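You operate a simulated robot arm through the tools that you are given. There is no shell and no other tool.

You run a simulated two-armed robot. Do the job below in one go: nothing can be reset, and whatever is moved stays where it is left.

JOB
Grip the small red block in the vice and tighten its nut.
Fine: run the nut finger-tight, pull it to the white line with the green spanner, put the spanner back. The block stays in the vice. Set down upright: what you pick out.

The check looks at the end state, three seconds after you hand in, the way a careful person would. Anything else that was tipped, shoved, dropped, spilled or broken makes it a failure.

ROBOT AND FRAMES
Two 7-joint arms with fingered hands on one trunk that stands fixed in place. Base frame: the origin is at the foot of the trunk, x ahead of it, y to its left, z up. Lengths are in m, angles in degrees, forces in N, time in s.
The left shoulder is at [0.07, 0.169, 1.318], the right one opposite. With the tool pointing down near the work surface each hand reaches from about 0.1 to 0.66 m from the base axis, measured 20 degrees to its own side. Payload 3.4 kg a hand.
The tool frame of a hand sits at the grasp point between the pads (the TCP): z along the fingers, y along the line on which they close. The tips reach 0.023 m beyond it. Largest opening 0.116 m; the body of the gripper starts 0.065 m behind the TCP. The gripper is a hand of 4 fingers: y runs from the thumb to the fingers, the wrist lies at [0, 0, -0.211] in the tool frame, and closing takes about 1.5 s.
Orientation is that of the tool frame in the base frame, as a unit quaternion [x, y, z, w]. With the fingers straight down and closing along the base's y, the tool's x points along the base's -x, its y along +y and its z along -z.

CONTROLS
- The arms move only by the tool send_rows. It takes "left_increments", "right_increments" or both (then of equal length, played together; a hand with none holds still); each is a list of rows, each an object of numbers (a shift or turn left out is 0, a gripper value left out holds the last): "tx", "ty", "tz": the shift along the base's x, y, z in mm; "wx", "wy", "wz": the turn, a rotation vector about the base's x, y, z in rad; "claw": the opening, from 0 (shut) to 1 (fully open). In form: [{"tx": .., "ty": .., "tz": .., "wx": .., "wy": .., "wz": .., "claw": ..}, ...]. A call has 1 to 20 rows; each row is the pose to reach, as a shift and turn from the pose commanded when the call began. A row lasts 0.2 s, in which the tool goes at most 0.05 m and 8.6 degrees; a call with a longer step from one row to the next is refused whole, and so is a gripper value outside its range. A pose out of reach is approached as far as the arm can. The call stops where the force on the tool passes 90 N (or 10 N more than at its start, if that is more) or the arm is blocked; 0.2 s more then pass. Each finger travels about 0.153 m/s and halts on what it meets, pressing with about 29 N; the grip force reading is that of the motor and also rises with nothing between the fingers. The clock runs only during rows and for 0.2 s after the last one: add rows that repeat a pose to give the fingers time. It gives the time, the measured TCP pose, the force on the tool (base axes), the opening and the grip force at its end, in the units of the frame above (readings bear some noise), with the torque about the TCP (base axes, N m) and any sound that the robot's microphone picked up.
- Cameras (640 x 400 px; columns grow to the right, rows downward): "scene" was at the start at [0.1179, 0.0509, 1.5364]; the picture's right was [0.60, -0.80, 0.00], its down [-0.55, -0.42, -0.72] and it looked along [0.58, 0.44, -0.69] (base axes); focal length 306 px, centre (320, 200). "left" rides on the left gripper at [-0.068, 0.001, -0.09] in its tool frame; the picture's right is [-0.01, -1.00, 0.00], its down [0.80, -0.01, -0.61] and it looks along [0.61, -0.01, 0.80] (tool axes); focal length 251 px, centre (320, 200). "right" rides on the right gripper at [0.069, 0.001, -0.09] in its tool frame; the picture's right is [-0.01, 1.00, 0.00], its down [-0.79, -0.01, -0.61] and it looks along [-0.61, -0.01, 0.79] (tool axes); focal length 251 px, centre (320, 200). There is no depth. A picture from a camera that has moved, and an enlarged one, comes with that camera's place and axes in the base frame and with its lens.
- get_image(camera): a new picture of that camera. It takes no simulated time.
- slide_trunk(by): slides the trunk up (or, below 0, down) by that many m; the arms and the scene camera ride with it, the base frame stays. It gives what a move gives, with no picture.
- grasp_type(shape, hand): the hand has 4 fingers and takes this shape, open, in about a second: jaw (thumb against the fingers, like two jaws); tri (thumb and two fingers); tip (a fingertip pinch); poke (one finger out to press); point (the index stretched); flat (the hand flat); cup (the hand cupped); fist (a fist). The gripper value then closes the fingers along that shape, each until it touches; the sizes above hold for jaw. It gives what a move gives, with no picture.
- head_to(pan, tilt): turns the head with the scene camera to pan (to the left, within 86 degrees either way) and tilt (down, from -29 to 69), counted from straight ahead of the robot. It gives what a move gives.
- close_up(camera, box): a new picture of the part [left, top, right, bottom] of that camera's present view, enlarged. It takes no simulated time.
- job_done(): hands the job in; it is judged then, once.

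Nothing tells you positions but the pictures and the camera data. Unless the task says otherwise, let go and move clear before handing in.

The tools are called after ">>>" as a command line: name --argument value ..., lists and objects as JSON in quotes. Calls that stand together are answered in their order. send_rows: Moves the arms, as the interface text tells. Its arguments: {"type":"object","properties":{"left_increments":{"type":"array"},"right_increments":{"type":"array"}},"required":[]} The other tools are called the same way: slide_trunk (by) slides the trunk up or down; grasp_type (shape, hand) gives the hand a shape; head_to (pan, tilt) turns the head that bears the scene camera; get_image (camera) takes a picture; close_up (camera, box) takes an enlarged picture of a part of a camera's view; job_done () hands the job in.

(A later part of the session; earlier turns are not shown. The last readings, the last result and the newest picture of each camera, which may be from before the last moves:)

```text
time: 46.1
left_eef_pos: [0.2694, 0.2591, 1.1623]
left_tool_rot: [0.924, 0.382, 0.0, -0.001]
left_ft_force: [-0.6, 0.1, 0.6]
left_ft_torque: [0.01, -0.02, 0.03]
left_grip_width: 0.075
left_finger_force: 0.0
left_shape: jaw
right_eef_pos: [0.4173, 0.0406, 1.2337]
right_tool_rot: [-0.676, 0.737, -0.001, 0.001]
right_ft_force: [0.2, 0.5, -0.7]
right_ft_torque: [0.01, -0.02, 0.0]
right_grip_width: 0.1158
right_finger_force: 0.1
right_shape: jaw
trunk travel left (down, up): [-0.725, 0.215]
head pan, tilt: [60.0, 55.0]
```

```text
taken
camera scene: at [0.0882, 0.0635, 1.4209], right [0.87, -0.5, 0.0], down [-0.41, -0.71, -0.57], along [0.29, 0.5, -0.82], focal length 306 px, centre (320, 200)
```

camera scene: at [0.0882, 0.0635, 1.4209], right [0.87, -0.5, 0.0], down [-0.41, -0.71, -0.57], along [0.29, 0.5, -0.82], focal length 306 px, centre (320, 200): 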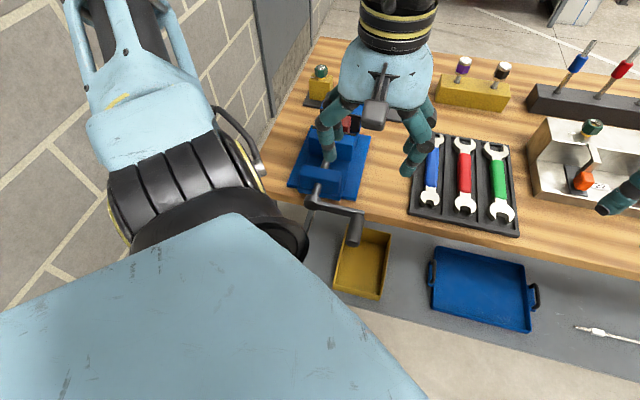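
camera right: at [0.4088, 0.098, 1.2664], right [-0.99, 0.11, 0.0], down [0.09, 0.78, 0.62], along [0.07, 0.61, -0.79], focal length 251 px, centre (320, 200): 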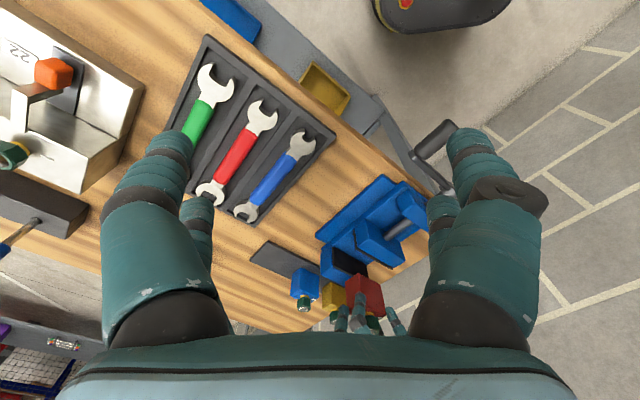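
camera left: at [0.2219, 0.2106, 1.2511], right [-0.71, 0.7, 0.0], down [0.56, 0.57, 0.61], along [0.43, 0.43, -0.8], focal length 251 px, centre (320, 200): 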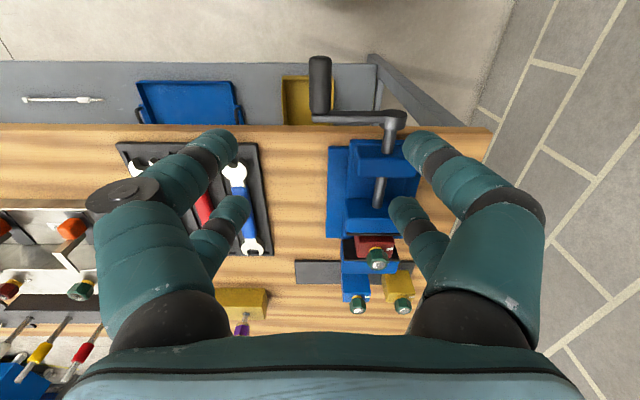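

The hand is yawed round and lined up with the handle (u within 1 mm, v mid-handle). I'll descend around it in stages.

>>> send_rows --left_increments '[{"tz": -25}, {"tz": -50}, {"tz": -75}, {"tz": -100}, {"tz": -125}, {"tz": -145}, {"tz": -155}, {"tz": -155}]'

>>> get_image --camera "left"

>>> get_image --camera "scene"

```text
time: 47.9
left_eef_pos: [0.3037, 0.2624, 1.0111]
left_tool_rot: [0.924, 0.382, -0.001, -0.001]
left_ft_force: [1.0, 0.0, 0.4]
left_ft_torque: [0.02, 0.0, -0.03]
left_grip_width: 0.075
left_finger_force: 0.1
left_shape: jaw
left hand out of reach, approached as far as the arm can: row 2, 3, 4, 5, 6, 7, 8
right_eef_pos: [0.4173, 0.0415, 1.2337]
right_tool_rot: [-0.676, 0.736, 0.0, 0.0]
right_ft_force: [-1.6, -0.2, 0.4]
right_ft_torque: [0.01, 0.02, 0.0]
right_grip_width: 0.116
right_finger_force: 0.1
right_shape: jaw
trunk travel left (down, up): [-0.725, 0.215]
head pan, tilt: [60.0, 55.0]
```

```text
taken
camera left: at [0.2553, 0.2144, 1.1], right [-0.71, 0.7, 0.0], down [0.56, 0.57, 0.61], along [0.42, 0.43, -0.8], focal length 251 px, centre (320, 200)
```

left: 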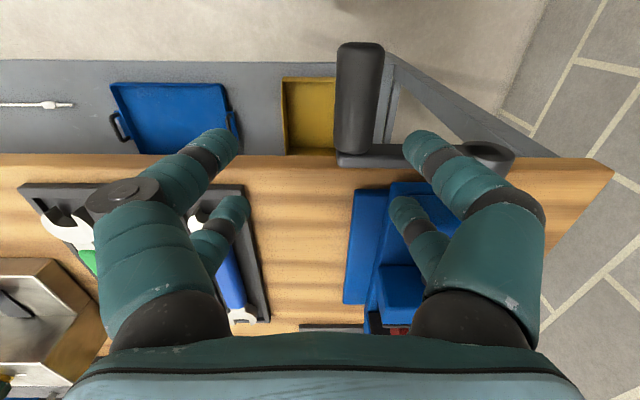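

```text
taken
camera scene: at [0.0881, 0.0634, 1.4209], right [0.87, -0.5, 0.0], down [-0.41, -0.71, -0.57], along [0.29, 0.5, -0.82], focal length 306 px, centre (320, 200)
```

scene: 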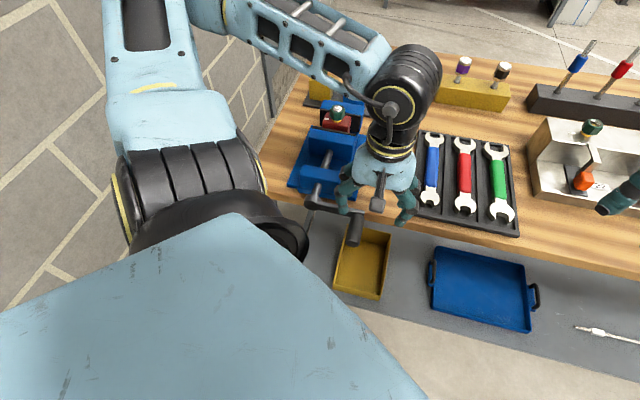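

The arm is folded too tightly at this shoulder height and drifted in x. Raising the trunk 0.21 m will put the shoulder well above the wrist and give the room needed.

>>> slide_trunk --by 0.21

>>> send_rows --left_increments '[{"tx": -10, "ty": 0}, {"tx": -22, "ty": -1}, {"tx": -34, "ty": -2.5}, {"tx": -34, "ty": -2.5, "tz": -25}, {"tx": -34, "ty": -2.5, "tz": -50}, {"tx": -34, "ty": -2.5, "tz": -75}, {"tx": -34, "ty": -2.5, "tz": -100}, {"tx": -34, "ty": -2.5, "tz": -125}, {"tx": -34, "ty": -2.5, "tz": -150}, {"tx": -34, "ty": -2.5, "tz": -175}, {"tx": -34, "ty": -2.5, "tz": -200}, {"tx": -34, "ty": -2.5, "tz": -200}]'

>>> get_image --camera "left"

>>> get_image --camera "scene"

```text
time: 50.1
left_eef_pos: [0.3045, 0.2627, 1.2224]
left_tool_rot: [0.924, 0.383, 0.0, 0.0]
left_ft_force: [-0.4, 0.8, -0.2]
left_ft_torque: [0.0, 0.0, 0.0]
left_grip_width: 0.075
left_finger_force: 0.0
left_shape: jaw
right_eef_pos: [0.4166, 0.0414, 1.4437]
right_tool_rot: [-0.676, 0.737, -0.001, 0.0]
right_ft_force: [0.2, 0.1, 0.1]
right_ft_torque: [-0.01, 0.02, -0.01]
right_grip_width: 0.1158
right_finger_force: 0.0
right_shape: jaw
trunk travel left (down, up): [-0.935, 0.005]
head pan, tilt: [60.0, 55.0]
```

```text
time: 52.8
left_eef_pos: [0.2688, 0.2603, 1.0215]
left_tool_rot: [0.924, 0.383, -0.001, 0.001]
left_ft_force: [0.5, -0.1, -0.1]
left_ft_torque: [0.0, -0.02, 0.02]
left_grip_width: 0.0751
left_finger_force: 0.1
left_shape: jaw
left hand out of reach, approached as far as the arm can: row 1, 2, 3, 4, 5, 6, 7
right_eef_pos: [0.4162, 0.0404, 1.4431]
right_tool_rot: [-0.676, 0.737, 0.0, 0.0]
right_ft_force: [-0.7, -0.2, 0.0]
right_ft_torque: [0.0, -0.02, -0.05]
right_grip_width: 0.1161
right_finger_force: 0.1
right_shape: jaw
trunk travel left (down, up): [-0.935, 0.005]
head pan, tilt: [60.0, 55.0]
```

```text
taken
camera left: at [0.2211, 0.2122, 1.1098], right [-0.71, 0.7, 0.0], down [0.56, 0.57, 0.61], along [0.42, 0.43, -0.8], focal length 251 px, centre (320, 200)
```

left: 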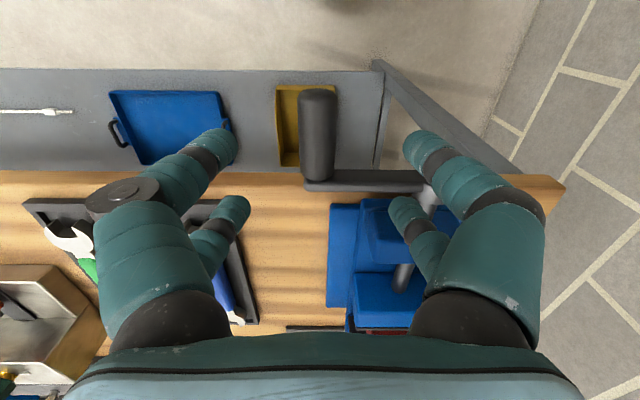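

```text
taken
camera scene: at [0.0882, 0.0632, 1.6309], right [0.87, -0.5, 0.0], down [-0.41, -0.71, -0.57], along [0.29, 0.5, -0.82], focal length 306 px, centre (320, 200)
```

scene: 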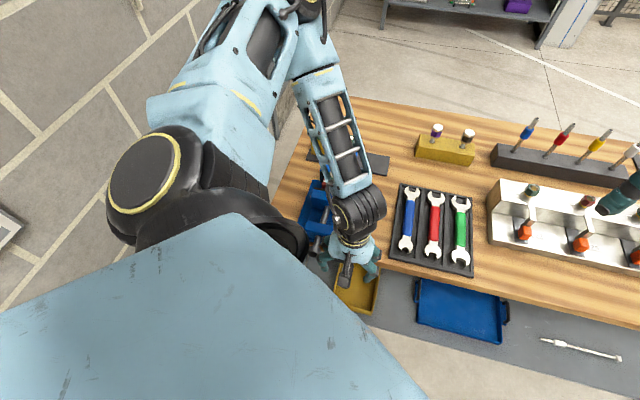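

With the trunk raised the hand reaches, and the handle sits centred between the fingers. I'll descend the last 66 mm around it.

>>> send_rows --left_increments '[{"tz": -15}, {"tz": -30}, {"tz": -45}, {"tz": -58}, {"tz": -66}, {"tz": -66}]'

>>> get_image --camera "left"

>>> close_up --camera "scene" --box '[290, 180, 400, 300]'

```text
time: 54.1
left_eef_pos: [0.268, 0.2613, 1.0062]
left_tool_rot: [0.924, 0.383, -0.001, 0.0]
left_ft_force: [-0.8, 0.3, -0.2]
left_ft_torque: [-0.02, -0.03, 0.01]
left_grip_width: 0.075
left_finger_force: 0.1
left_shape: jaw
left hand out of reach, approached as far as the arm can: row 2, 3, 4, 5, 6
right_eef_pos: [0.4161, 0.0417, 1.4438]
right_tool_rot: [-0.676, 0.737, 0.0, 0.0]
right_ft_force: [-0.7, 0.1, 0.0]
right_ft_torque: [0.01, -0.02, 0.02]
right_grip_width: 0.1159
right_finger_force: 0.0
right_shape: jaw
trunk travel left (down, up): [-0.935, 0.005]
head pan, tilt: [60.0, 55.0]
```

```text
taken
camera left: at [0.2208, 0.2126, 1.0951], right [-0.71, 0.7, 0.0], down [0.56, 0.57, 0.6], along [0.42, 0.43, -0.8], focal length 251 px, centre (320, 200)
```

left: 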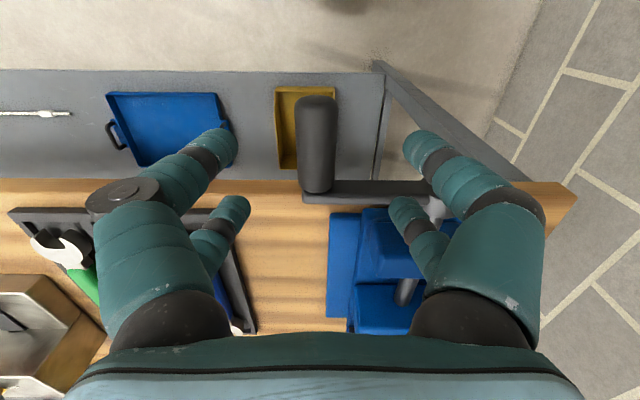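

```text
3.33 times, centred on (345, 240) of scene
camera zoom: at [0.0876, 0.0642, 1.6309], right [0.87, -0.5, 0.0], down [-0.41, -0.71, -0.57], along [0.29, 0.5, -0.82], focal length 1021 px, centre (237, 67)
```

zoom: 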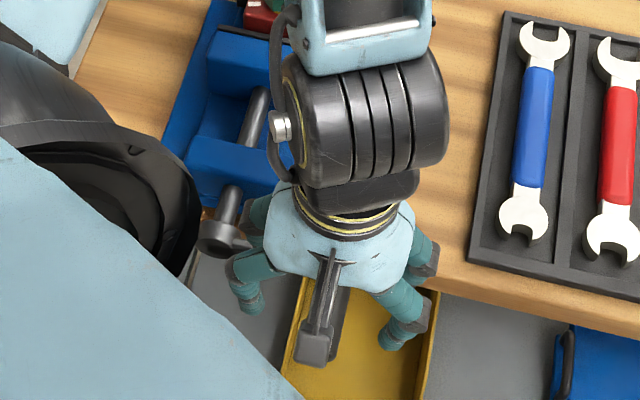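

Straight down with this yaw hits a joint limit close to my body. The right hand can instead take the handle diagonally from its own side, tilted about the handle axis. First I'll park the left arm high and to the left, over clear space.

>>> send_rows --left_increments '[{"tx": 10, "ty": 10, "tz": 30, "claw": 1}, {"tx": 20, "ty": 20, "tz": 60}, {"tx": 30, "ty": 38, "tz": 92}, {"tx": 40, "ty": 66, "tz": 122}, {"tx": 50, "ty": 96, "tz": 152}, {"tx": 56, "ty": 128, "tz": 182}, {"tx": 60, "ty": 160, "tz": 212}, {"tx": 62, "ty": 192, "tz": 242}, {"tx": 62, "ty": 224, "tz": 272}, {"tx": 62, "ty": 256, "tz": 300}, {"tx": 62, "ty": 285, "tz": 330}, {"tx": 62, "ty": 285, "tz": 370}, {"tx": 62, "ty": 285, "tz": 405}, {"tx": 62, "ty": 285, "tz": 434}, {"tx": 62, "ty": 285, "tz": 434}]'

>>> get_image --camera "scene"

```text
time: 57.5
left_eef_pos: [0.2745, 0.3066, 1.3201]
left_tool_rot: [0.913, 0.379, -0.14, -0.059]
left_ft_force: [0.4, -0.3, 0.4]
left_ft_torque: [0.0, -0.02, 0.05]
left_grip_width: 0.1159
left_finger_force: 0.0
left_shape: jaw
left hand out of reach, approached as far as the arm can: row 4, 5, 6, 7, 8, 9, 10, 11, 12, 13, 14, 15
right_eef_pos: [0.4148, 0.0386, 1.444]
right_tool_rot: [-0.676, 0.737, 0.001, 0.001]
right_ft_force: [-0.5, -0.3, 0.2]
right_ft_torque: [0.0, -0.02, 0.03]
right_grip_width: 0.116
right_finger_force: 0.1
right_shape: jaw
trunk travel left (down, up): [-0.935, 0.005]
head pan, tilt: [60.0, 55.0]
stopped in row 15 (left hand): the arm was blocked; the commanded pose is now the measured one
```

```text
taken
camera scene: at [0.0862, 0.0609, 1.631], right [0.87, -0.5, 0.0], down [-0.41, -0.71, -0.58], along [0.29, 0.5, -0.82], focal length 306 px, centre (320, 200)
```

scene: 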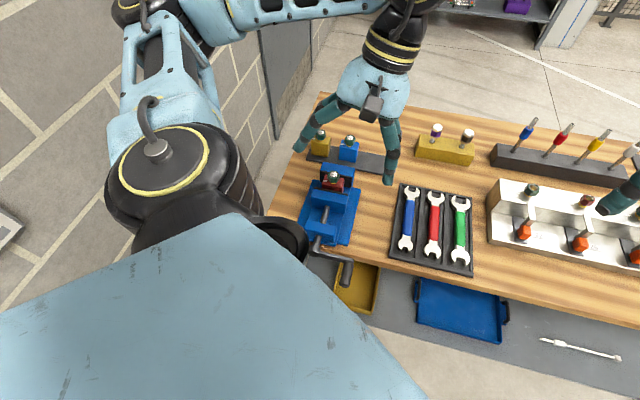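

The left arm stopped at a joint limit of that twisted pose, touching nothing. I'll unwind its yaw back toward the natural side.

>>> send_rows --left_increments '[{"wz": 0.13}, {"wz": 0.26}, {"wz": 0.39}, {"wz": 0.52}, {"wz": 0.65}, {"wz": 0.78}, {"wz": 0.91}, {"wz": 1.04}, {"wz": 1.17}, {"wz": 1.3}, {"wz": 1.43}, {"wz": 1.571}, {"wz": 1.571}]'

>>> get_image --camera "scene"

```text
time: 60.4
left_eef_pos: [0.2754, 0.3097, 1.3164]
left_tool_rot: [0.378, 0.913, -0.141, 0.059]
left_ft_force: [-0.1, 0.7, -0.6]
left_ft_torque: [-0.02, -0.03, -0.05]
left_grip_width: 0.116
left_finger_force: 0.0
left_shape: jaw
right_eef_pos: [0.4172, 0.0404, 1.4435]
right_tool_rot: [-0.675, 0.737, 0.0, 0.0]
right_ft_force: [0.7, 0.0, -0.4]
right_ft_torque: [-0.01, -0.04, -0.01]
right_grip_width: 0.1162
right_finger_force: 0.1
right_shape: jaw
trunk travel left (down, up): [-0.935, 0.005]
head pan, tilt: [60.0, 55.0]
```

```text
taken
camera scene: at [0.0882, 0.0635, 1.6309], right [0.87, -0.5, 0.0], down [-0.41, -0.71, -0.57], along [0.29, 0.5, -0.82], focal length 306 px, centre (320, 200)
```

scene: 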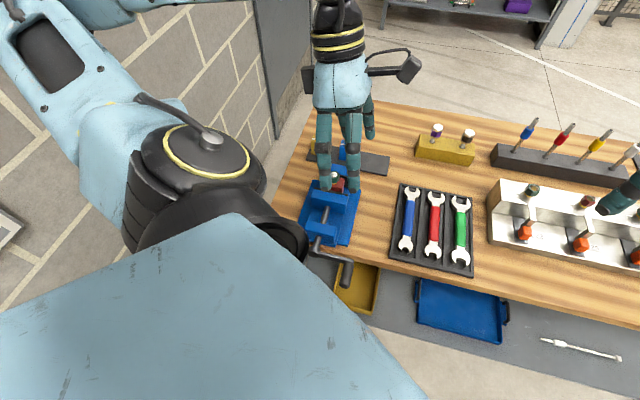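

Unwound by 90° without trouble. Now I'll level the hand and carry it out to the parking place on the left.

>>> send_rows --left_increments '[{"wx": 0.1}, {"wx": 0.2}, {"wx": 0.305}, {"wx": 0.305, "tx": 8, "ty": 35, "tz": 15}, {"wx": 0.305, "tx": 16, "ty": 70, "tz": 30}, {"wx": 0.305, "tx": 24, "ty": 105, "tz": 45}, {"wx": 0.305, "tx": 32, "ty": 140, "tz": 60}, {"wx": 0.305, "tx": 40, "ty": 175, "tz": 80}, {"wx": 0.305, "tx": 48, "ty": 210, "tz": 100}, {"wx": 0.305, "tx": 55, "ty": 240, "tz": 120}, {"wx": 0.305, "tx": 55, "ty": 240, "tz": 120}]'

>>> send_rows --left_increments '[{"wz": 0.13}, {"wz": 0.26}, {"wz": 0.39}, {"wz": 0.52}, {"wz": 0.65}, {"wz": 0.78}, {"wz": 0.91}, {"wz": 1.04}, {"wz": 1.17}, {"wz": 1.3}, {"wz": 1.43}, {"wz": 1.571}, {"wz": 1.571}]'

>>> slide_trunk --by -0.11

>>> get_image --camera "scene"

>>> get_image --camera "right"

```text
time: 62.8
left_eef_pos: [0.3303, 0.5482, 1.4375]
left_tool_rot: [0.382, 0.924, -0.001, 0.0]
left_ft_force: [-0.6, -0.9, 0.2]
left_ft_torque: [0.03, -0.02, 0.02]
left_grip_width: 0.1159
left_finger_force: 0.1
left_shape: jaw
right_eef_pos: [0.4169, 0.041, 1.4436]
right_tool_rot: [-0.676, 0.737, 0.0, 0.0]
right_ft_force: [-0.1, -0.7, 1.0]
right_ft_torque: [-0.02, -0.02, -0.03]
right_grip_width: 0.1162
right_finger_force: 0.1
right_shape: jaw
trunk travel left (down, up): [-0.935, 0.005]
head pan, tilt: [60.0, 55.0]
```

```text
time: 65.5
left_eef_pos: [0.3303, 0.5484, 1.4378]
left_tool_rot: [-0.384, 0.923, -0.001, 0.0]
left_ft_force: [0.8, 0.2, -0.2]
left_ft_torque: [-0.02, 0.02, -0.01]
left_grip_width: 0.1159
left_finger_force: 0.0
left_shape: jaw
right_eef_pos: [0.4165, 0.04, 1.4436]
right_tool_rot: [-0.677, 0.736, 0.0, -0.001]
right_ft_force: [-0.1, 0.2, 0.0]
right_ft_torque: [0.01, -0.04, 0.0]
right_grip_width: 0.1159
right_finger_force: 0.0
right_shape: jaw
trunk travel left (down, up): [-0.935, 0.005]
head pan, tilt: [60.0, 55.0]
```

```text
time: 67.0
left_eef_pos: [0.3304, 0.5485, 1.3277]
left_tool_rot: [-0.383, 0.924, 0.0, 0.001]
left_ft_force: [-0.1, 0.7, -0.6]
left_ft_torque: [-0.02, 0.01, 0.0]
left_grip_width: 0.1159
left_finger_force: 0.1
left_shape: jaw
right_eef_pos: [0.4159, 0.04, 1.3348]
right_tool_rot: [-0.676, 0.737, 0.0, -0.001]
right_ft_force: [0.3, 0.6, 1.2]
right_ft_torque: [0.0, 0.03, 0.01]
right_grip_width: 0.1159
right_finger_force: 0.0
right_shape: jaw
trunk travel left (down, up): [-0.825, 0.115]
head pan, tilt: [60.0, 55.0]
```

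```text
taken
camera scene: at [0.0882, 0.0635, 1.5209], right [0.87, -0.5, 0.0], down [-0.41, -0.71, -0.57], along [0.29, 0.5, -0.82], focal length 306 px, centre (320, 200)
```

scene: 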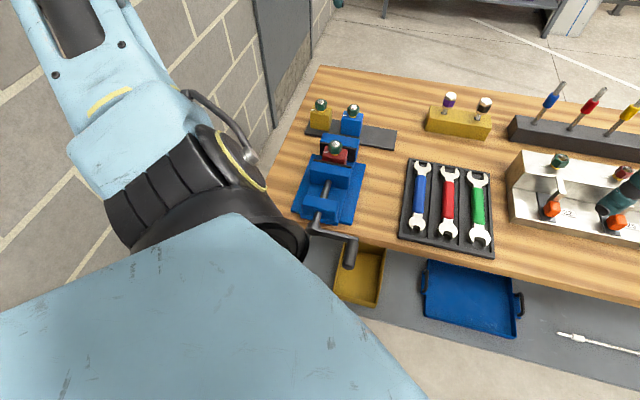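

```text
taken
camera right: at [0.4095, -0.0276, 1.4232], right [-1.0, 0.09, 0.0], down [0.08, 0.79, 0.61], along [0.06, 0.6, -0.79], focal length 251 px, centre (320, 200)
```

right: 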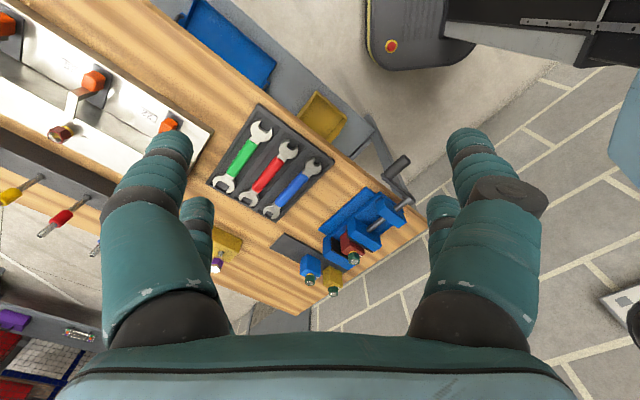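

Left arm is parked and everything is as it should be. Now the right hand: I'll yaw it to the bench angle, then tilt 45° about the handle's direction so it comes in from the upper right.

>>> send_rows --right_increments '[{"wz": -0.12, "tx": -10, "ty": 18, "tz": -20}, {"wz": -0.24, "tx": -22, "ty": 36, "tz": -42}, {"wz": -0.36, "tx": -34, "ty": 55, "tz": -65}, {"wz": -0.48, "tx": -46, "ty": 75, "tz": -90}, {"wz": -0.6, "tx": -56, "ty": 94, "tz": -113}, {"wz": -0.7, "tx": -66, "ty": 110, "tz": -135}, {"wz": -0.7, "tx": -66, "ty": 110, "tz": -135}]'

>>> send_rows --right_increments '[{"wx": 0.0925, "wy": 0.0925}, {"wx": 0.185, "wy": 0.185}, {"wx": 0.2775, "wy": 0.2775}, {"wx": 0.37, "wy": 0.37}, {"wx": 0.4625, "wy": 0.4625}, {"wx": 0.555, "wy": 0.555}, {"wx": 0.555, "wy": 0.555}]'

>>> get_image --camera "right"

>>> get_image --camera "scene"

```text
time: 68.6
left_eef_pos: [0.3309, 0.5499, 1.327]
left_tool_rot: [-0.383, 0.924, -0.001, 0.001]
left_ft_force: [-0.5, -0.8, -0.5]
left_ft_torque: [0.02, -0.01, 0.0]
left_grip_width: 0.1161
left_finger_force: 0.2
left_shape: jaw
right_eef_pos: [0.3495, 0.1511, 1.1974]
right_tool_rot: [-0.382, 0.924, 0.0, -0.001]
right_ft_force: [-0.1, -0.1, 0.1]
right_ft_torque: [0.0, -0.01, -0.01]
right_grip_width: 0.1159
right_finger_force: 0.2
right_shape: jaw
trunk travel left (down, up): [-0.825, 0.115]
head pan, tilt: [60.0, 55.0]
```

```text
time: 70.2
left_eef_pos: [0.3308, 0.549, 1.3272]
left_tool_rot: [-0.383, 0.924, 0.0, 0.001]
left_ft_force: [0.9, -0.2, -0.4]
left_ft_torque: [0.0, 0.03, 0.01]
left_grip_width: 0.1163
left_finger_force: 0.0
left_shape: jaw
right_eef_pos: [0.3507, 0.151, 1.1985]
right_tool_rot: [-0.353, 0.853, 0.355, -0.146]
right_ft_force: [0.6, 0.5, 0.6]
right_ft_torque: [0.01, 0.02, -0.01]
right_grip_width: 0.116
right_finger_force: 0.1
right_shape: jaw
trunk travel left (down, up): [-0.825, 0.115]
head pan, tilt: [60.0, 55.0]
```

```text
taken
camera right: at [0.3462, 0.0577, 1.262], right [-0.49, 0.51, 0.71], down [0.87, 0.25, 0.42], along [0.03, 0.82, -0.57], focal length 251 px, centre (320, 200)
```

right: 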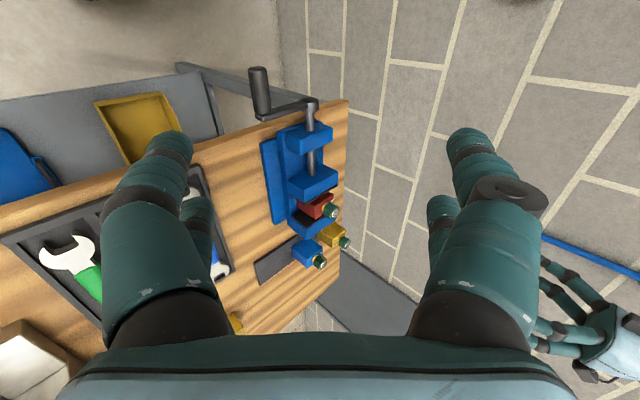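

```text
taken
camera scene: at [0.0881, 0.0638, 1.5209], right [0.87, -0.5, 0.0], down [-0.41, -0.71, -0.57], along [0.29, 0.5, -0.82], focal length 306 px, centre (320, 200)
```

scene: 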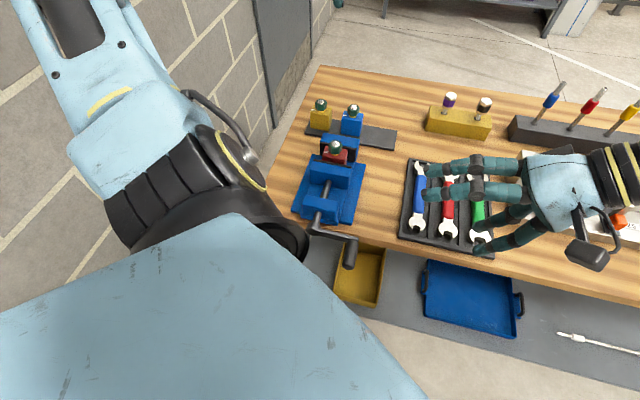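

The tilted pose is reachable and natural. I'll move to a pre-grasp point 0.12 m out from the handle along the approach line and check alignment.

>>> send_rows --right_increments '[{"tx": -4, "ty": 9, "tz": -28, "claw": 0.6}, {"tx": -8, "ty": 18, "tz": -56}, {"tx": -12, "ty": 28, "tz": -86}, {"tx": -16, "ty": 38, "tz": -118}, {"tx": -20.5, "ty": 48.4, "tz": -158}, {"tx": -20.5, "ty": 48.4, "tz": -158}]'

>>> get_image --camera "right"

>>> close_up --camera "scene" --box '[290, 160, 460, 290]'

```text
time: 71.6
left_eef_pos: [0.3303, 0.5476, 1.3273]
left_tool_rot: [-0.384, 0.923, 0.0, 0.001]
left_ft_force: [0.1, 0.5, 1.0]
left_ft_torque: [-0.03, -0.01, 0.01]
left_grip_width: 0.1162
left_finger_force: 0.1
left_shape: jaw
right_eef_pos: [0.3291, 0.1996, 1.0412]
right_tool_rot: [-0.353, 0.854, 0.353, -0.147]
right_ft_force: [0.3, -0.2, 0.9]
right_ft_torque: [-0.03, 0.0, -0.02]
right_grip_width: 0.07
right_finger_force: 0.0
right_shape: jaw
trunk travel left (down, up): [-0.825, 0.115]
head pan, tilt: [60.0, 55.0]
```

```text
taken
camera right: at [0.3256, 0.1061, 1.1043], right [-0.49, 0.51, 0.71], down [0.87, 0.26, 0.42], along [0.03, 0.82, -0.57], focal length 251 px, centre (320, 200)
```

right: 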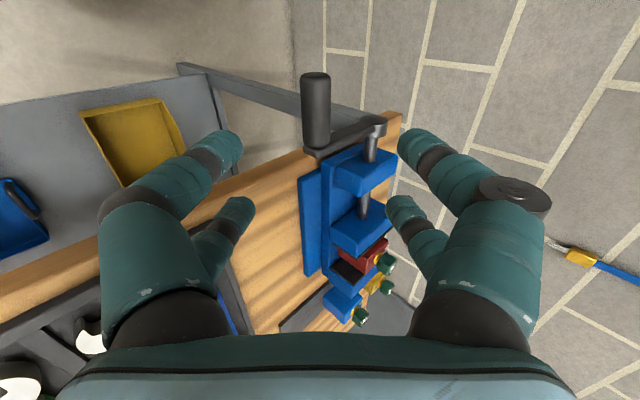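

```text
3.08 times, centred on (375, 225) of scene
camera zoom: at [0.0882, 0.0634, 1.5209], right [0.87, -0.5, 0.0], down [-0.41, -0.71, -0.57], along [0.29, 0.5, -0.82], focal length 942 px, centre (151, 123)
```

zoom: 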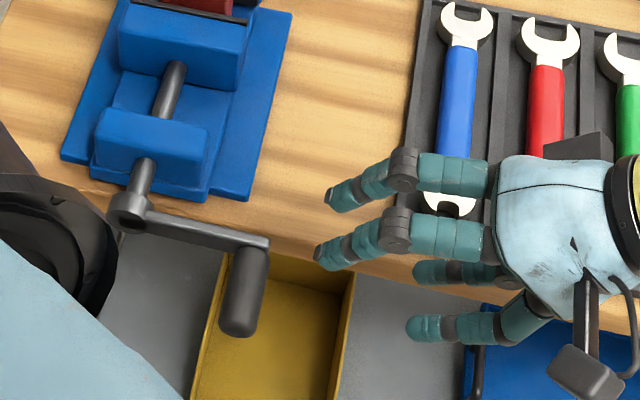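

Alignment is good; the handle is about 4 mm low-right of the centreline, and I'll correct that on the way in. Approaching the handle now.

>>> send_rows --right_increments '[{"tx": -13, "ty": 13, "tz": -20}, {"tx": -26, "ty": 26, "tz": -40}, {"tx": -38, "ty": 38, "tz": -59}, {"tx": -48, "ty": 48, "tz": -75}, {"tx": -57.4, "ty": 57.4, "tz": -89}, {"tx": -57.4, "ty": 57.4, "tz": -89}]'

>>> get_image --camera "right"

>>> close_up --camera "scene" --box '[290, 160, 430, 290]'

```text
time: 73.2
left_eef_pos: [0.3301, 0.5481, 1.328]
left_tool_rot: [-0.383, 0.924, 0.0, 0.0]
left_ft_force: [-0.3, 0.4, 0.2]
left_ft_torque: [0.03, -0.01, 0.0]
left_grip_width: 0.1159
left_finger_force: 0.1
left_shape: jaw
right_eef_pos: [0.3328, 0.2082, 0.9275]
right_tool_rot: [-0.325, 0.885, 0.311, -0.122]
right_ft_force: [0.0, 0.4, -0.3]
right_ft_torque: [0.01, 0.0, 0.0]
right_grip_width: 0.0699
right_finger_force: 0.1
right_shape: jaw
trunk travel left (down, up): [-0.825, 0.115]
head pan, tilt: [60.0, 55.0]
stopped in row 6 (right hand): the arm was blocked; the commanded pose is now the measured one
```

```text
taken
camera right: at [0.3163, 0.1205, 0.9978], right [-0.49, 0.6, 0.63], down [0.86, 0.23, 0.46], along [0.13, 0.77, -0.63], focal length 251 px, centre (320, 200)
```

right: 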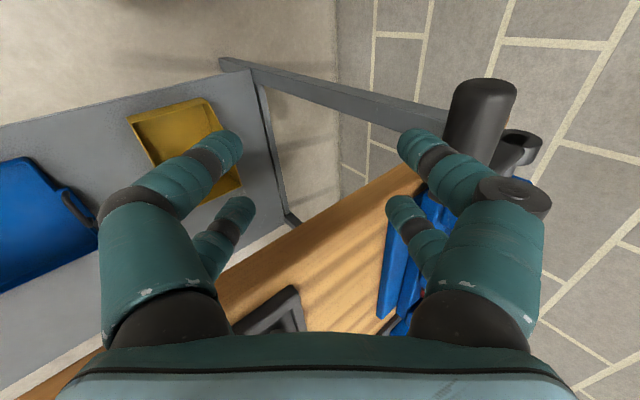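

```text
3.08 times, centred on (360, 225) of scene
camera zoom: at [0.0883, 0.0635, 1.5209], right [0.87, -0.5, 0.0], down [-0.41, -0.71, -0.57], along [0.29, 0.5, -0.82], focal length 942 px, centre (197, 123)
```

zoom: 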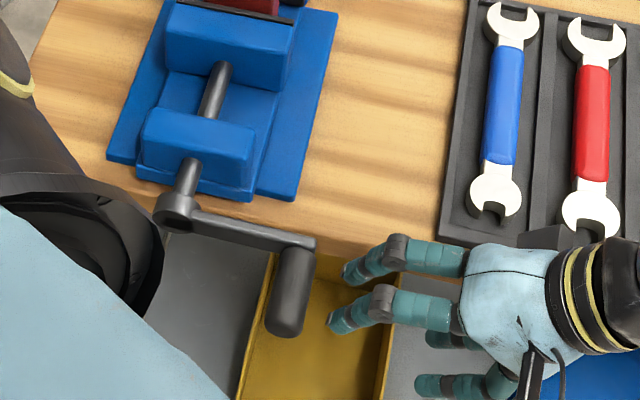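

The right arm was blocked with no force at the tool, so something further up the arm is obstructed, perhaps at the elbow. I'll look at the arm with the head camera before doing anything else.

>>> head_to --pan 5 --tilt 55

>>> get_image --camera "scene"

>>> head_to --pan -45 --tilt 55

>>> get_image --camera "scene"

```text
time: 74.4
left_eef_pos: [0.3293, 0.5487, 1.328]
left_tool_rot: [-0.383, 0.924, 0.0, 0.001]
left_ft_force: [-0.7, -0.3, 0.1]
left_ft_torque: [0.0, 0.0, 0.01]
left_grip_width: 0.116
left_finger_force: 0.0
left_shape: jaw
right_eef_pos: [0.3313, 0.2072, 0.9269]
right_tool_rot: [-0.325, 0.884, 0.312, -0.122]
right_ft_force: [-0.8, -0.5, 0.8]
right_ft_torque: [-0.02, 0.0, -0.01]
right_grip_width: 0.0699
right_finger_force: 0.0
right_shape: jaw
trunk travel left (down, up): [-0.825, 0.115]
head pan, tilt: [5.0, 55.0]
```

```text
taken
camera scene: at [0.124, 0.0075, 1.5209], right [0.09, -1.0, 0.0], down [-0.82, -0.07, -0.57], along [0.57, 0.05, -0.82], focal length 306 px, centre (320, 200)
```

scene: 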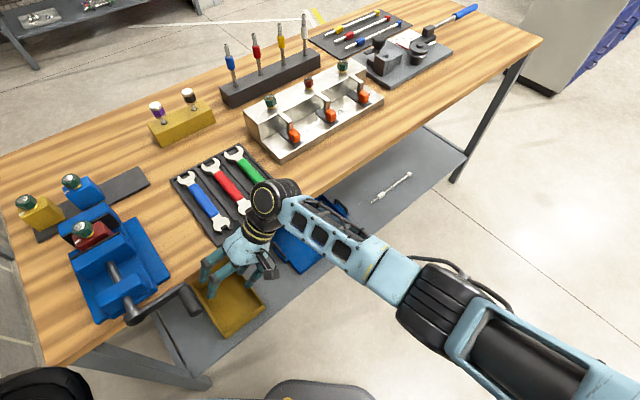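

```text
time: 75.6
left_eef_pos: [0.33, 0.5493, 1.3283]
left_tool_rot: [-0.383, 0.924, 0.0, 0.001]
left_ft_force: [-0.3, 1.3, -0.2]
left_ft_torque: [0.02, 0.0, 0.01]
left_grip_width: 0.1161
left_finger_force: 0.0
left_shape: jaw
right_eef_pos: [0.3306, 0.2062, 0.9248]
right_tool_rot: [-0.325, 0.884, 0.312, -0.122]
right_ft_force: [0.0, 0.5, -0.5]
right_ft_torque: [-0.01, 0.0, 0.04]
right_grip_width: 0.0697
right_finger_force: 0.0
right_shape: jaw
trunk travel left (down, up): [-0.825, 0.115]
head pan, tilt: [-45.0, 55.0]
```

```text
taken
camera scene: at [0.1033, -0.0498, 1.5209], right [-0.71, -0.71, 0.0], down [-0.58, 0.58, -0.57], along [0.41, -0.41, -0.82], focal length 306 px, centre (320, 200)
```

scene: 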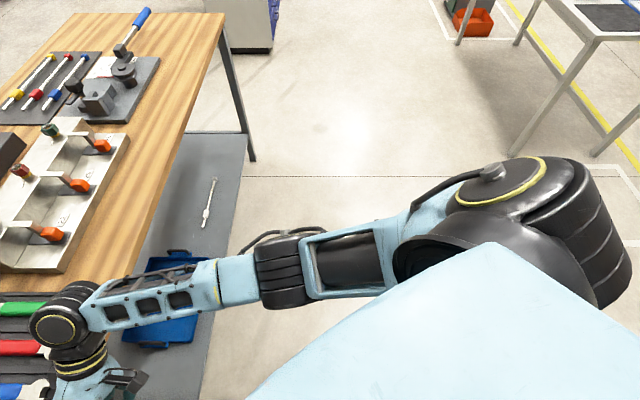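

The arm itself is clear of everything, so this looks like a joint-limit problem. I'll back up and straighten the hand, then probe the approach in smaller steps.

>>> send_rows --right_increments '[{"tz": 25}, {"tz": 50}, {"tz": 75}, {"tz": 100}, {"tz": 115, "wz": 0.04, "wx": 0.03, "wy": 0.03}, {"tz": 115, "wz": 0.077, "wx": 0.07, "wy": 0.07}, {"tz": 115, "wz": 0.077, "wx": 0.07, "wy": 0.07}]'

>>> send_rows --right_increments '[{"tx": -15, "ty": 15}, {"tx": -30, "ty": 30}, {"tx": -45, "ty": 45}, {"tx": -58, "ty": 58}, {"tx": -58, "ty": 58}]'

>>> get_image --camera "right"

```text
time: 77.2
left_eef_pos: [0.3305, 0.5487, 1.3274]
left_tool_rot: [-0.383, 0.924, -0.001, 0.001]
left_ft_force: [0.0, -0.9, -0.5]
left_ft_torque: [-0.01, 0.02, 0.01]
left_grip_width: 0.1162
left_finger_force: 0.1
left_shape: jaw
right_eef_pos: [0.3278, 0.2104, 1.044]
right_tool_rot: [-0.354, 0.852, 0.352, -0.155]
right_ft_force: [-0.4, -0.2, -0.3]
right_ft_torque: [-0.01, 0.0, 0.03]
right_grip_width: 0.07
right_finger_force: 0.0
right_shape: jaw
trunk travel left (down, up): [-0.825, 0.115]
head pan, tilt: [-45.0, 55.0]
```

```text
time: 78.6
left_eef_pos: [0.3296, 0.5477, 1.3271]
left_tool_rot: [-0.384, 0.923, 0.0, 0.0]
left_ft_force: [-0.9, 0.6, 0.1]
left_ft_torque: [-0.02, -0.04, 0.03]
left_grip_width: 0.1158
left_finger_force: 0.0
left_shape: jaw
right_eef_pos: [0.3101, 0.2352, 1.016]
right_tool_rot: [-0.322, 0.878, 0.324, -0.145]
right_ft_force: [-0.2, -0.2, -0.2]
right_ft_torque: [0.0, 0.01, 0.02]
right_grip_width: 0.0697
right_finger_force: 0.0
right_shape: jaw
trunk travel left (down, up): [-0.825, 0.115]
head pan, tilt: [-45.0, 55.0]
stopped in row 5 (right hand): the arm was blocked; the commanded pose is now the measured one
```

```text
taken
camera right: at [0.2996, 0.1463, 1.0857], right [-0.46, 0.59, 0.66], down [0.88, 0.23, 0.41], along [0.09, 0.78, -0.63], focal length 251 px, centre (320, 200)
```

right: 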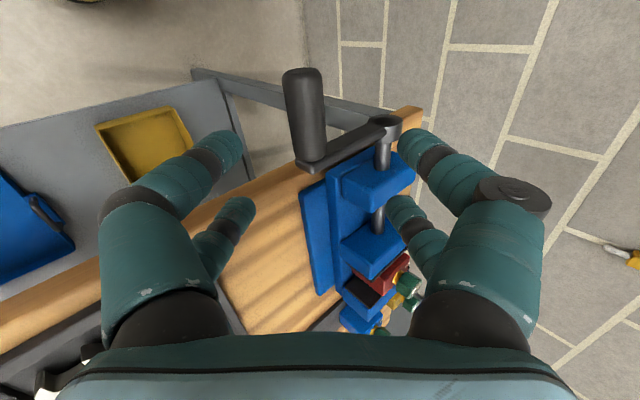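

Blocked again around x≈0.31. I'll look at the right arm's posture here before choosing another approach.

>>> head_to --pan 20 --tilt 60

>>> get_image --camera "scene"

>>> head_to --pan -30 --tilt 69

>>> get_image --camera "scene"

```text
time: 80.0
left_eef_pos: [0.3305, 0.5482, 1.3281]
left_tool_rot: [-0.384, 0.924, 0.0, 0.001]
left_ft_force: [-0.3, 0.1, -0.1]
left_ft_torque: [0.02, 0.0, 0.01]
left_grip_width: 0.116
left_finger_force: 0.0
left_shape: jaw
right_eef_pos: [0.3101, 0.2353, 1.014]
right_tool_rot: [-0.322, 0.878, 0.323, -0.147]
right_ft_force: [-0.1, -0.3, -1.5]
right_ft_torque: [0.0, -0.03, 0.01]
right_grip_width: 0.0698
right_finger_force: 0.0
right_shape: jaw
trunk travel left (down, up): [-0.825, 0.115]
head pan, tilt: [20.0, 60.0]
```

```text
taken
camera scene: at [0.1149, 0.0239, 1.5148], right [0.34, -0.94, 0.0], down [-0.81, -0.3, -0.5], along [0.47, 0.17, -0.87], focal length 306 px, centre (320, 200)
```

scene: 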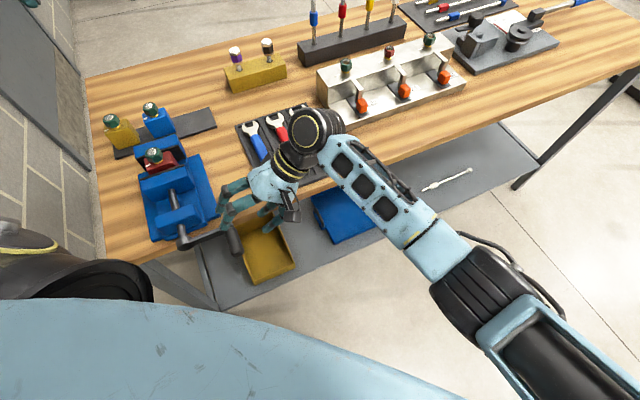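

```text
time: 81.1
left_eef_pos: [0.3301, 0.5485, 1.3265]
left_tool_rot: [-0.383, 0.924, 0.0, 0.001]
left_ft_force: [0.2, -0.4, 0.7]
left_ft_torque: [0.03, -0.03, -0.05]
left_grip_width: 0.1159
left_finger_force: 0.0
left_shape: jaw
right_eef_pos: [0.3101, 0.2342, 1.0149]
right_tool_rot: [-0.322, 0.877, 0.324, -0.146]
right_ft_force: [0.5, 0.2, -0.2]
right_ft_torque: [0.03, 0.01, -0.02]
right_grip_width: 0.0699
right_finger_force: 0.0
right_shape: jaw
trunk travel left (down, up): [-0.825, 0.115]
head pan, tilt: [-30.0, 68.8]
```

```text
taken
camera scene: at [0.1007, -0.0267, 1.5054], right [-0.5, -0.87, 0.0], down [-0.81, 0.46, -0.36], along [0.31, -0.18, -0.93], focal length 306 px, centre (320, 200)
```

scene: 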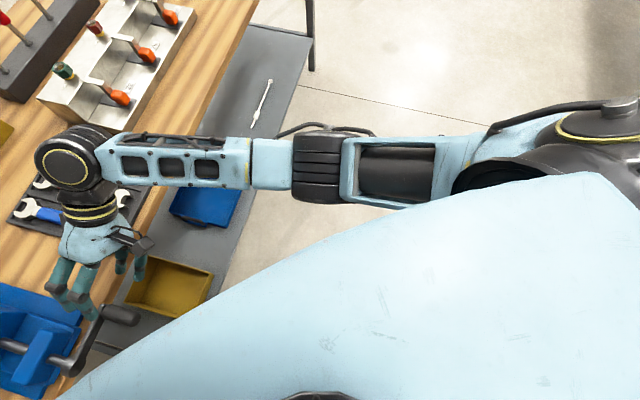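

The right arm's upper arm is jammed against my broad chest shell, so the right hand can't crank there. I'll withdraw it well to the right and test how the left hand reaches the handle in its natural yaw with the trunk raised.

>>> send_rows --right_increments '[{"tx": 12, "ty": -18, "tz": 22}, {"tx": 26, "ty": -40, "tz": 45}, {"tx": 40, "ty": -66, "tz": 75}, {"tx": 55, "ty": -94, "tz": 105}, {"tx": 70, "ty": -124, "tz": 135}, {"tx": 85, "ty": -154, "tz": 165}, {"tx": 98, "ty": -186, "tz": 195}, {"tx": 105, "ty": -215, "tz": 225}, {"tx": 105, "ty": -245, "tz": 240}, {"tx": 105, "ty": -245, "tz": 240}]'

>>> head_to --pan 60 --tilt 55

>>> slide_trunk --by 0.11

>>> get_image --camera "scene"

```text
time: 83.3
left_eef_pos: [0.3307, 0.5497, 1.3278]
left_tool_rot: [-0.384, 0.923, -0.002, 0.001]
left_ft_force: [0.5, 1.6, 0.3]
left_ft_torque: [-0.01, 0.01, 0.02]
left_grip_width: 0.1159
left_finger_force: 0.1
left_shape: jaw
right_eef_pos: [0.411, -0.0071, 1.2583]
right_tool_rot: [-0.324, 0.876, 0.327, -0.147]
right_ft_force: [0.7, 0.3, -0.1]
right_ft_torque: [0.0, -0.01, -0.01]
right_grip_width: 0.0698
right_finger_force: 0.1
right_shape: jaw
trunk travel left (down, up): [-0.825, 0.115]
head pan, tilt: [-30.0, 68.8]
```

```text
time: 85.0
left_eef_pos: [0.3313, 0.5494, 1.3269]
left_tool_rot: [-0.384, 0.924, 0.0, 0.001]
left_ft_force: [0.5, -0.2, 0.1]
left_ft_torque: [-0.03, 0.01, 0.0]
left_grip_width: 0.1163
left_finger_force: 0.0
left_shape: jaw
right_eef_pos: [0.4116, -0.0068, 1.259]
right_tool_rot: [-0.325, 0.875, 0.328, -0.148]
right_ft_force: [0.1, -0.5, -0.3]
right_ft_torque: [0.01, 0.03, -0.01]
right_grip_width: 0.0701
right_finger_force: 0.1
right_shape: jaw
trunk travel left (down, up): [-0.825, 0.115]
head pan, tilt: [60.0, 55.0]
```

```text
time: 86.4
left_eef_pos: [0.3302, 0.5479, 1.4375]
left_tool_rot: [-0.384, 0.923, -0.001, 0.001]
left_ft_force: [-0.9, 0.6, 0.2]
left_ft_torque: [-0.01, 0.0, 0.04]
left_grip_width: 0.1159
left_finger_force: 0.1
left_shape: jaw
right_eef_pos: [0.4115, -0.0076, 1.3686]
right_tool_rot: [-0.325, 0.875, 0.328, -0.147]
right_ft_force: [-0.2, -0.4, -1.6]
right_ft_torque: [-0.01, 0.0, -0.01]
right_grip_width: 0.0696
right_finger_force: 0.0
right_shape: jaw
trunk travel left (down, up): [-0.935, 0.005]
head pan, tilt: [60.0, 55.0]
```

```text
taken
camera scene: at [0.0883, 0.0635, 1.6308], right [0.87, -0.5, 0.0], down [-0.41, -0.71, -0.57], along [0.29, 0.5, -0.82], focal length 306 px, centre (320, 200)
```

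scene: 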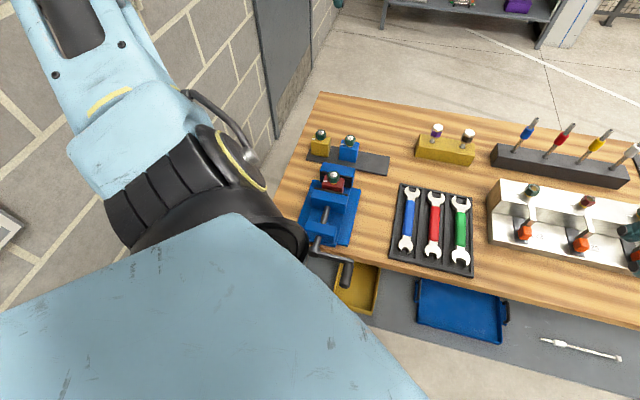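

Now I'll bring the left hand (natural yaw, pointing down) over the handle and see how low it can go.

>>> send_rows --left_increments '[{"ty": -27, "tz": -30}, {"ty": -54, "tz": -60}, {"ty": -81, "tz": -90}, {"ty": -108, "tz": -120}, {"ty": -135, "tz": -150}, {"ty": -162, "tz": -180}, {"ty": -190, "tz": -210}, {"ty": -218, "tz": -240}, {"tx": -12, "ty": -233, "tz": -270}, {"tx": -26, "ty": -250, "tz": -300}, {"tx": -42, "ty": -270, "tz": -335}, {"tx": -58, "ty": -291, "tz": -365}, {"tx": -58, "ty": -291, "tz": -365}]'

>>> send_rows --left_increments '[{"tz": -15}, {"tz": -30}, {"tz": -45}, {"tz": -45}]'

>>> get_image --camera "left"

>>> get_image --camera "scene"

```text
time: 89.2
left_eef_pos: [0.272, 0.2578, 1.0728]
left_tool_rot: [-0.384, 0.923, 0.0, 0.001]
left_ft_force: [0.6, 0.0, -0.4]
left_ft_torque: [0.0, -0.02, -0.02]
left_grip_width: 0.1161
left_finger_force: 0.1
left_shape: jaw
right_eef_pos: [0.4124, -0.0062, 1.3686]
right_tool_rot: [-0.324, 0.876, 0.327, -0.146]
right_ft_force: [0.1, 0.3, 0.4]
right_ft_torque: [0.01, -0.03, 0.01]
right_grip_width: 0.0699
right_finger_force: 0.0
right_shape: jaw
trunk travel left (down, up): [-0.935, 0.005]
head pan, tilt: [60.0, 55.0]
```

```text
time: 90.2
left_eef_pos: [0.2718, 0.2576, 1.0282]
left_tool_rot: [-0.384, 0.923, -0.001, 0.001]
left_ft_force: [-0.3, -0.5, 0.3]
left_ft_torque: [0.01, 0.04, 0.0]
left_grip_width: 0.1159
left_finger_force: 0.1
left_shape: jaw
right_eef_pos: [0.4108, -0.0076, 1.3683]
right_tool_rot: [-0.324, 0.875, 0.327, -0.147]
right_ft_force: [0.1, -0.3, 0.6]
right_ft_torque: [0.0, -0.01, 0.03]
right_grip_width: 0.0701
right_finger_force: 0.1
right_shape: jaw
trunk travel left (down, up): [-0.935, 0.005]
head pan, tilt: [60.0, 55.0]
```

```text
taken
camera left: at [0.3201, 0.3071, 1.1164], right [0.71, -0.7, 0.0], down [-0.56, -0.57, 0.61], along [-0.42, -0.43, -0.8], focal length 251 px, centre (320, 200)
```

left: 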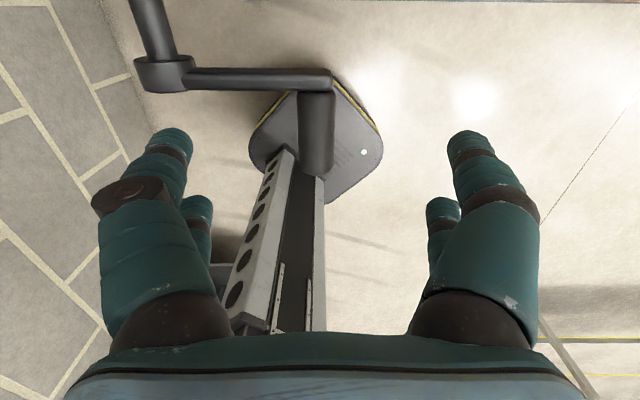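

```text
taken
camera scene: at [0.0883, 0.0634, 1.6309], right [0.87, -0.5, 0.0], down [-0.41, -0.71, -0.57], along [0.29, 0.5, -0.82], focal length 306 px, centre (320, 200)
```

scene: 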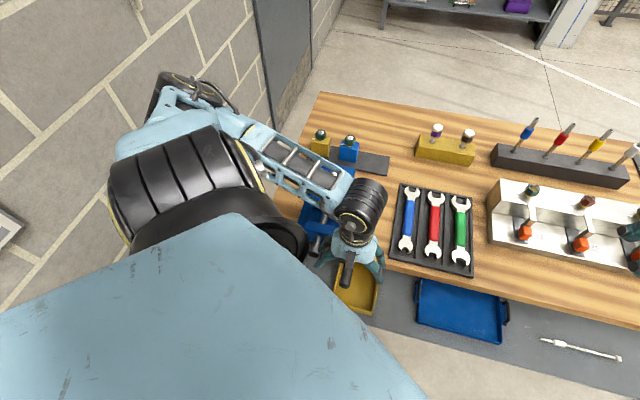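

The left hand in its natural yaw reaches the handle area freely. I'll use a tilt of 15° toward me plus 30° about the handle axis, which should keep the wrist camera clear of the crank hub and the wrist within range. First, a pre-grasp pose.

>>> send_rows --left_increments '[{"tx": 4, "ty": -15, "tz": 20, "wx": 0.0925, "wy": -0.0925, "claw": 0.6}, {"tx": 8, "ty": -30, "tz": 30, "wx": 0.185, "wy": -0.185}, {"tx": 13, "ty": -52, "tz": 30, "wx": 0.185, "wy": -0.185}, {"tx": 13, "ty": -52, "tz": 30, "wx": 0.185, "wy": -0.185}]'

>>> send_rows --left_increments '[{"wx": 0.0925, "wy": 0.0925}, {"wx": 0.185, "wy": 0.185}, {"wx": 0.2775, "wy": 0.2775}, {"wx": 0.37, "wy": 0.37}, {"wx": 0.37, "wy": 0.37}]'

>>> get_image --camera "left"

>>> get_image --camera "scene"

```text
time: 91.2
left_eef_pos: [0.2852, 0.2041, 1.0572]
left_tool_rot: [-0.38, 0.916, 0.049, 0.122]
left_ft_force: [0.6, 0.4, 0.3]
left_ft_torque: [0.02, -0.01, 0.02]
left_grip_width: 0.0701
left_finger_force: 0.0
left_shape: jaw
right_eef_pos: [0.4107, -0.006, 1.3682]
right_tool_rot: [-0.324, 0.875, 0.328, -0.147]
right_ft_force: [0.0, 0.3, -0.7]
right_ft_torque: [0.0, 0.01, 0.0]
right_grip_width: 0.0701
right_finger_force: 0.1
right_shape: jaw
trunk travel left (down, up): [-0.935, 0.005]
head pan, tilt: [60.0, 55.0]
```

```text
time: 92.4
left_eef_pos: [0.2857, 0.204, 1.0572]
left_tool_rot: [-0.336, 0.898, 0.285, 0.018]
left_ft_force: [-0.1, 0.4, 1.1]
left_ft_torque: [0.0, -0.02, 0.0]
left_grip_width: 0.0699
left_finger_force: 0.0
left_shape: jaw
right_eef_pos: [0.4114, -0.0064, 1.3686]
right_tool_rot: [-0.325, 0.875, 0.327, -0.147]
right_ft_force: [0.3, 0.5, -0.2]
right_ft_torque: [-0.03, 0.01, 0.0]
right_grip_width: 0.0699
right_finger_force: 0.0
right_shape: jaw
trunk travel left (down, up): [-0.935, 0.005]
head pan, tilt: [60.0, 55.0]
```

```text
taken
camera left: at [0.3517, 0.1997, 1.1473], right [0.62, -0.61, -0.5], down [-0.51, -0.79, 0.32], along [-0.59, 0.06, -0.8], focal length 251 px, centre (320, 200)
```

left: 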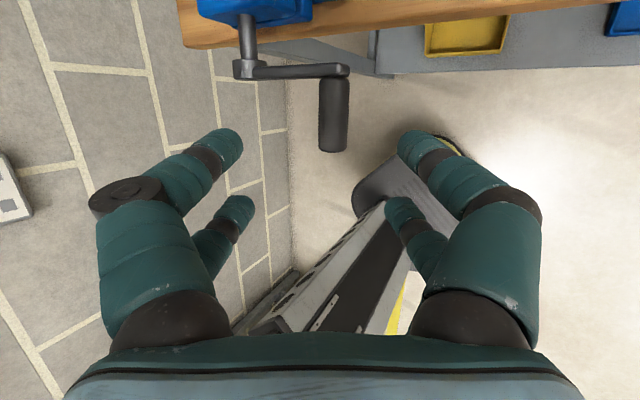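

```text
taken
camera scene: at [0.0879, 0.0635, 1.6309], right [0.87, -0.5, 0.0], down [-0.41, -0.71, -0.57], along [0.29, 0.5, -0.82], focal length 306 px, centre (320, 200)
```

scene: 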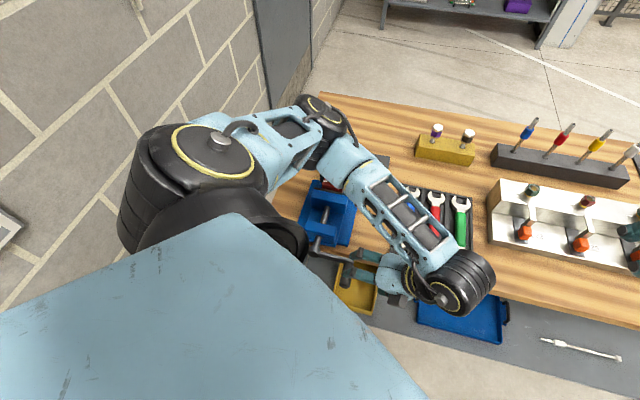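

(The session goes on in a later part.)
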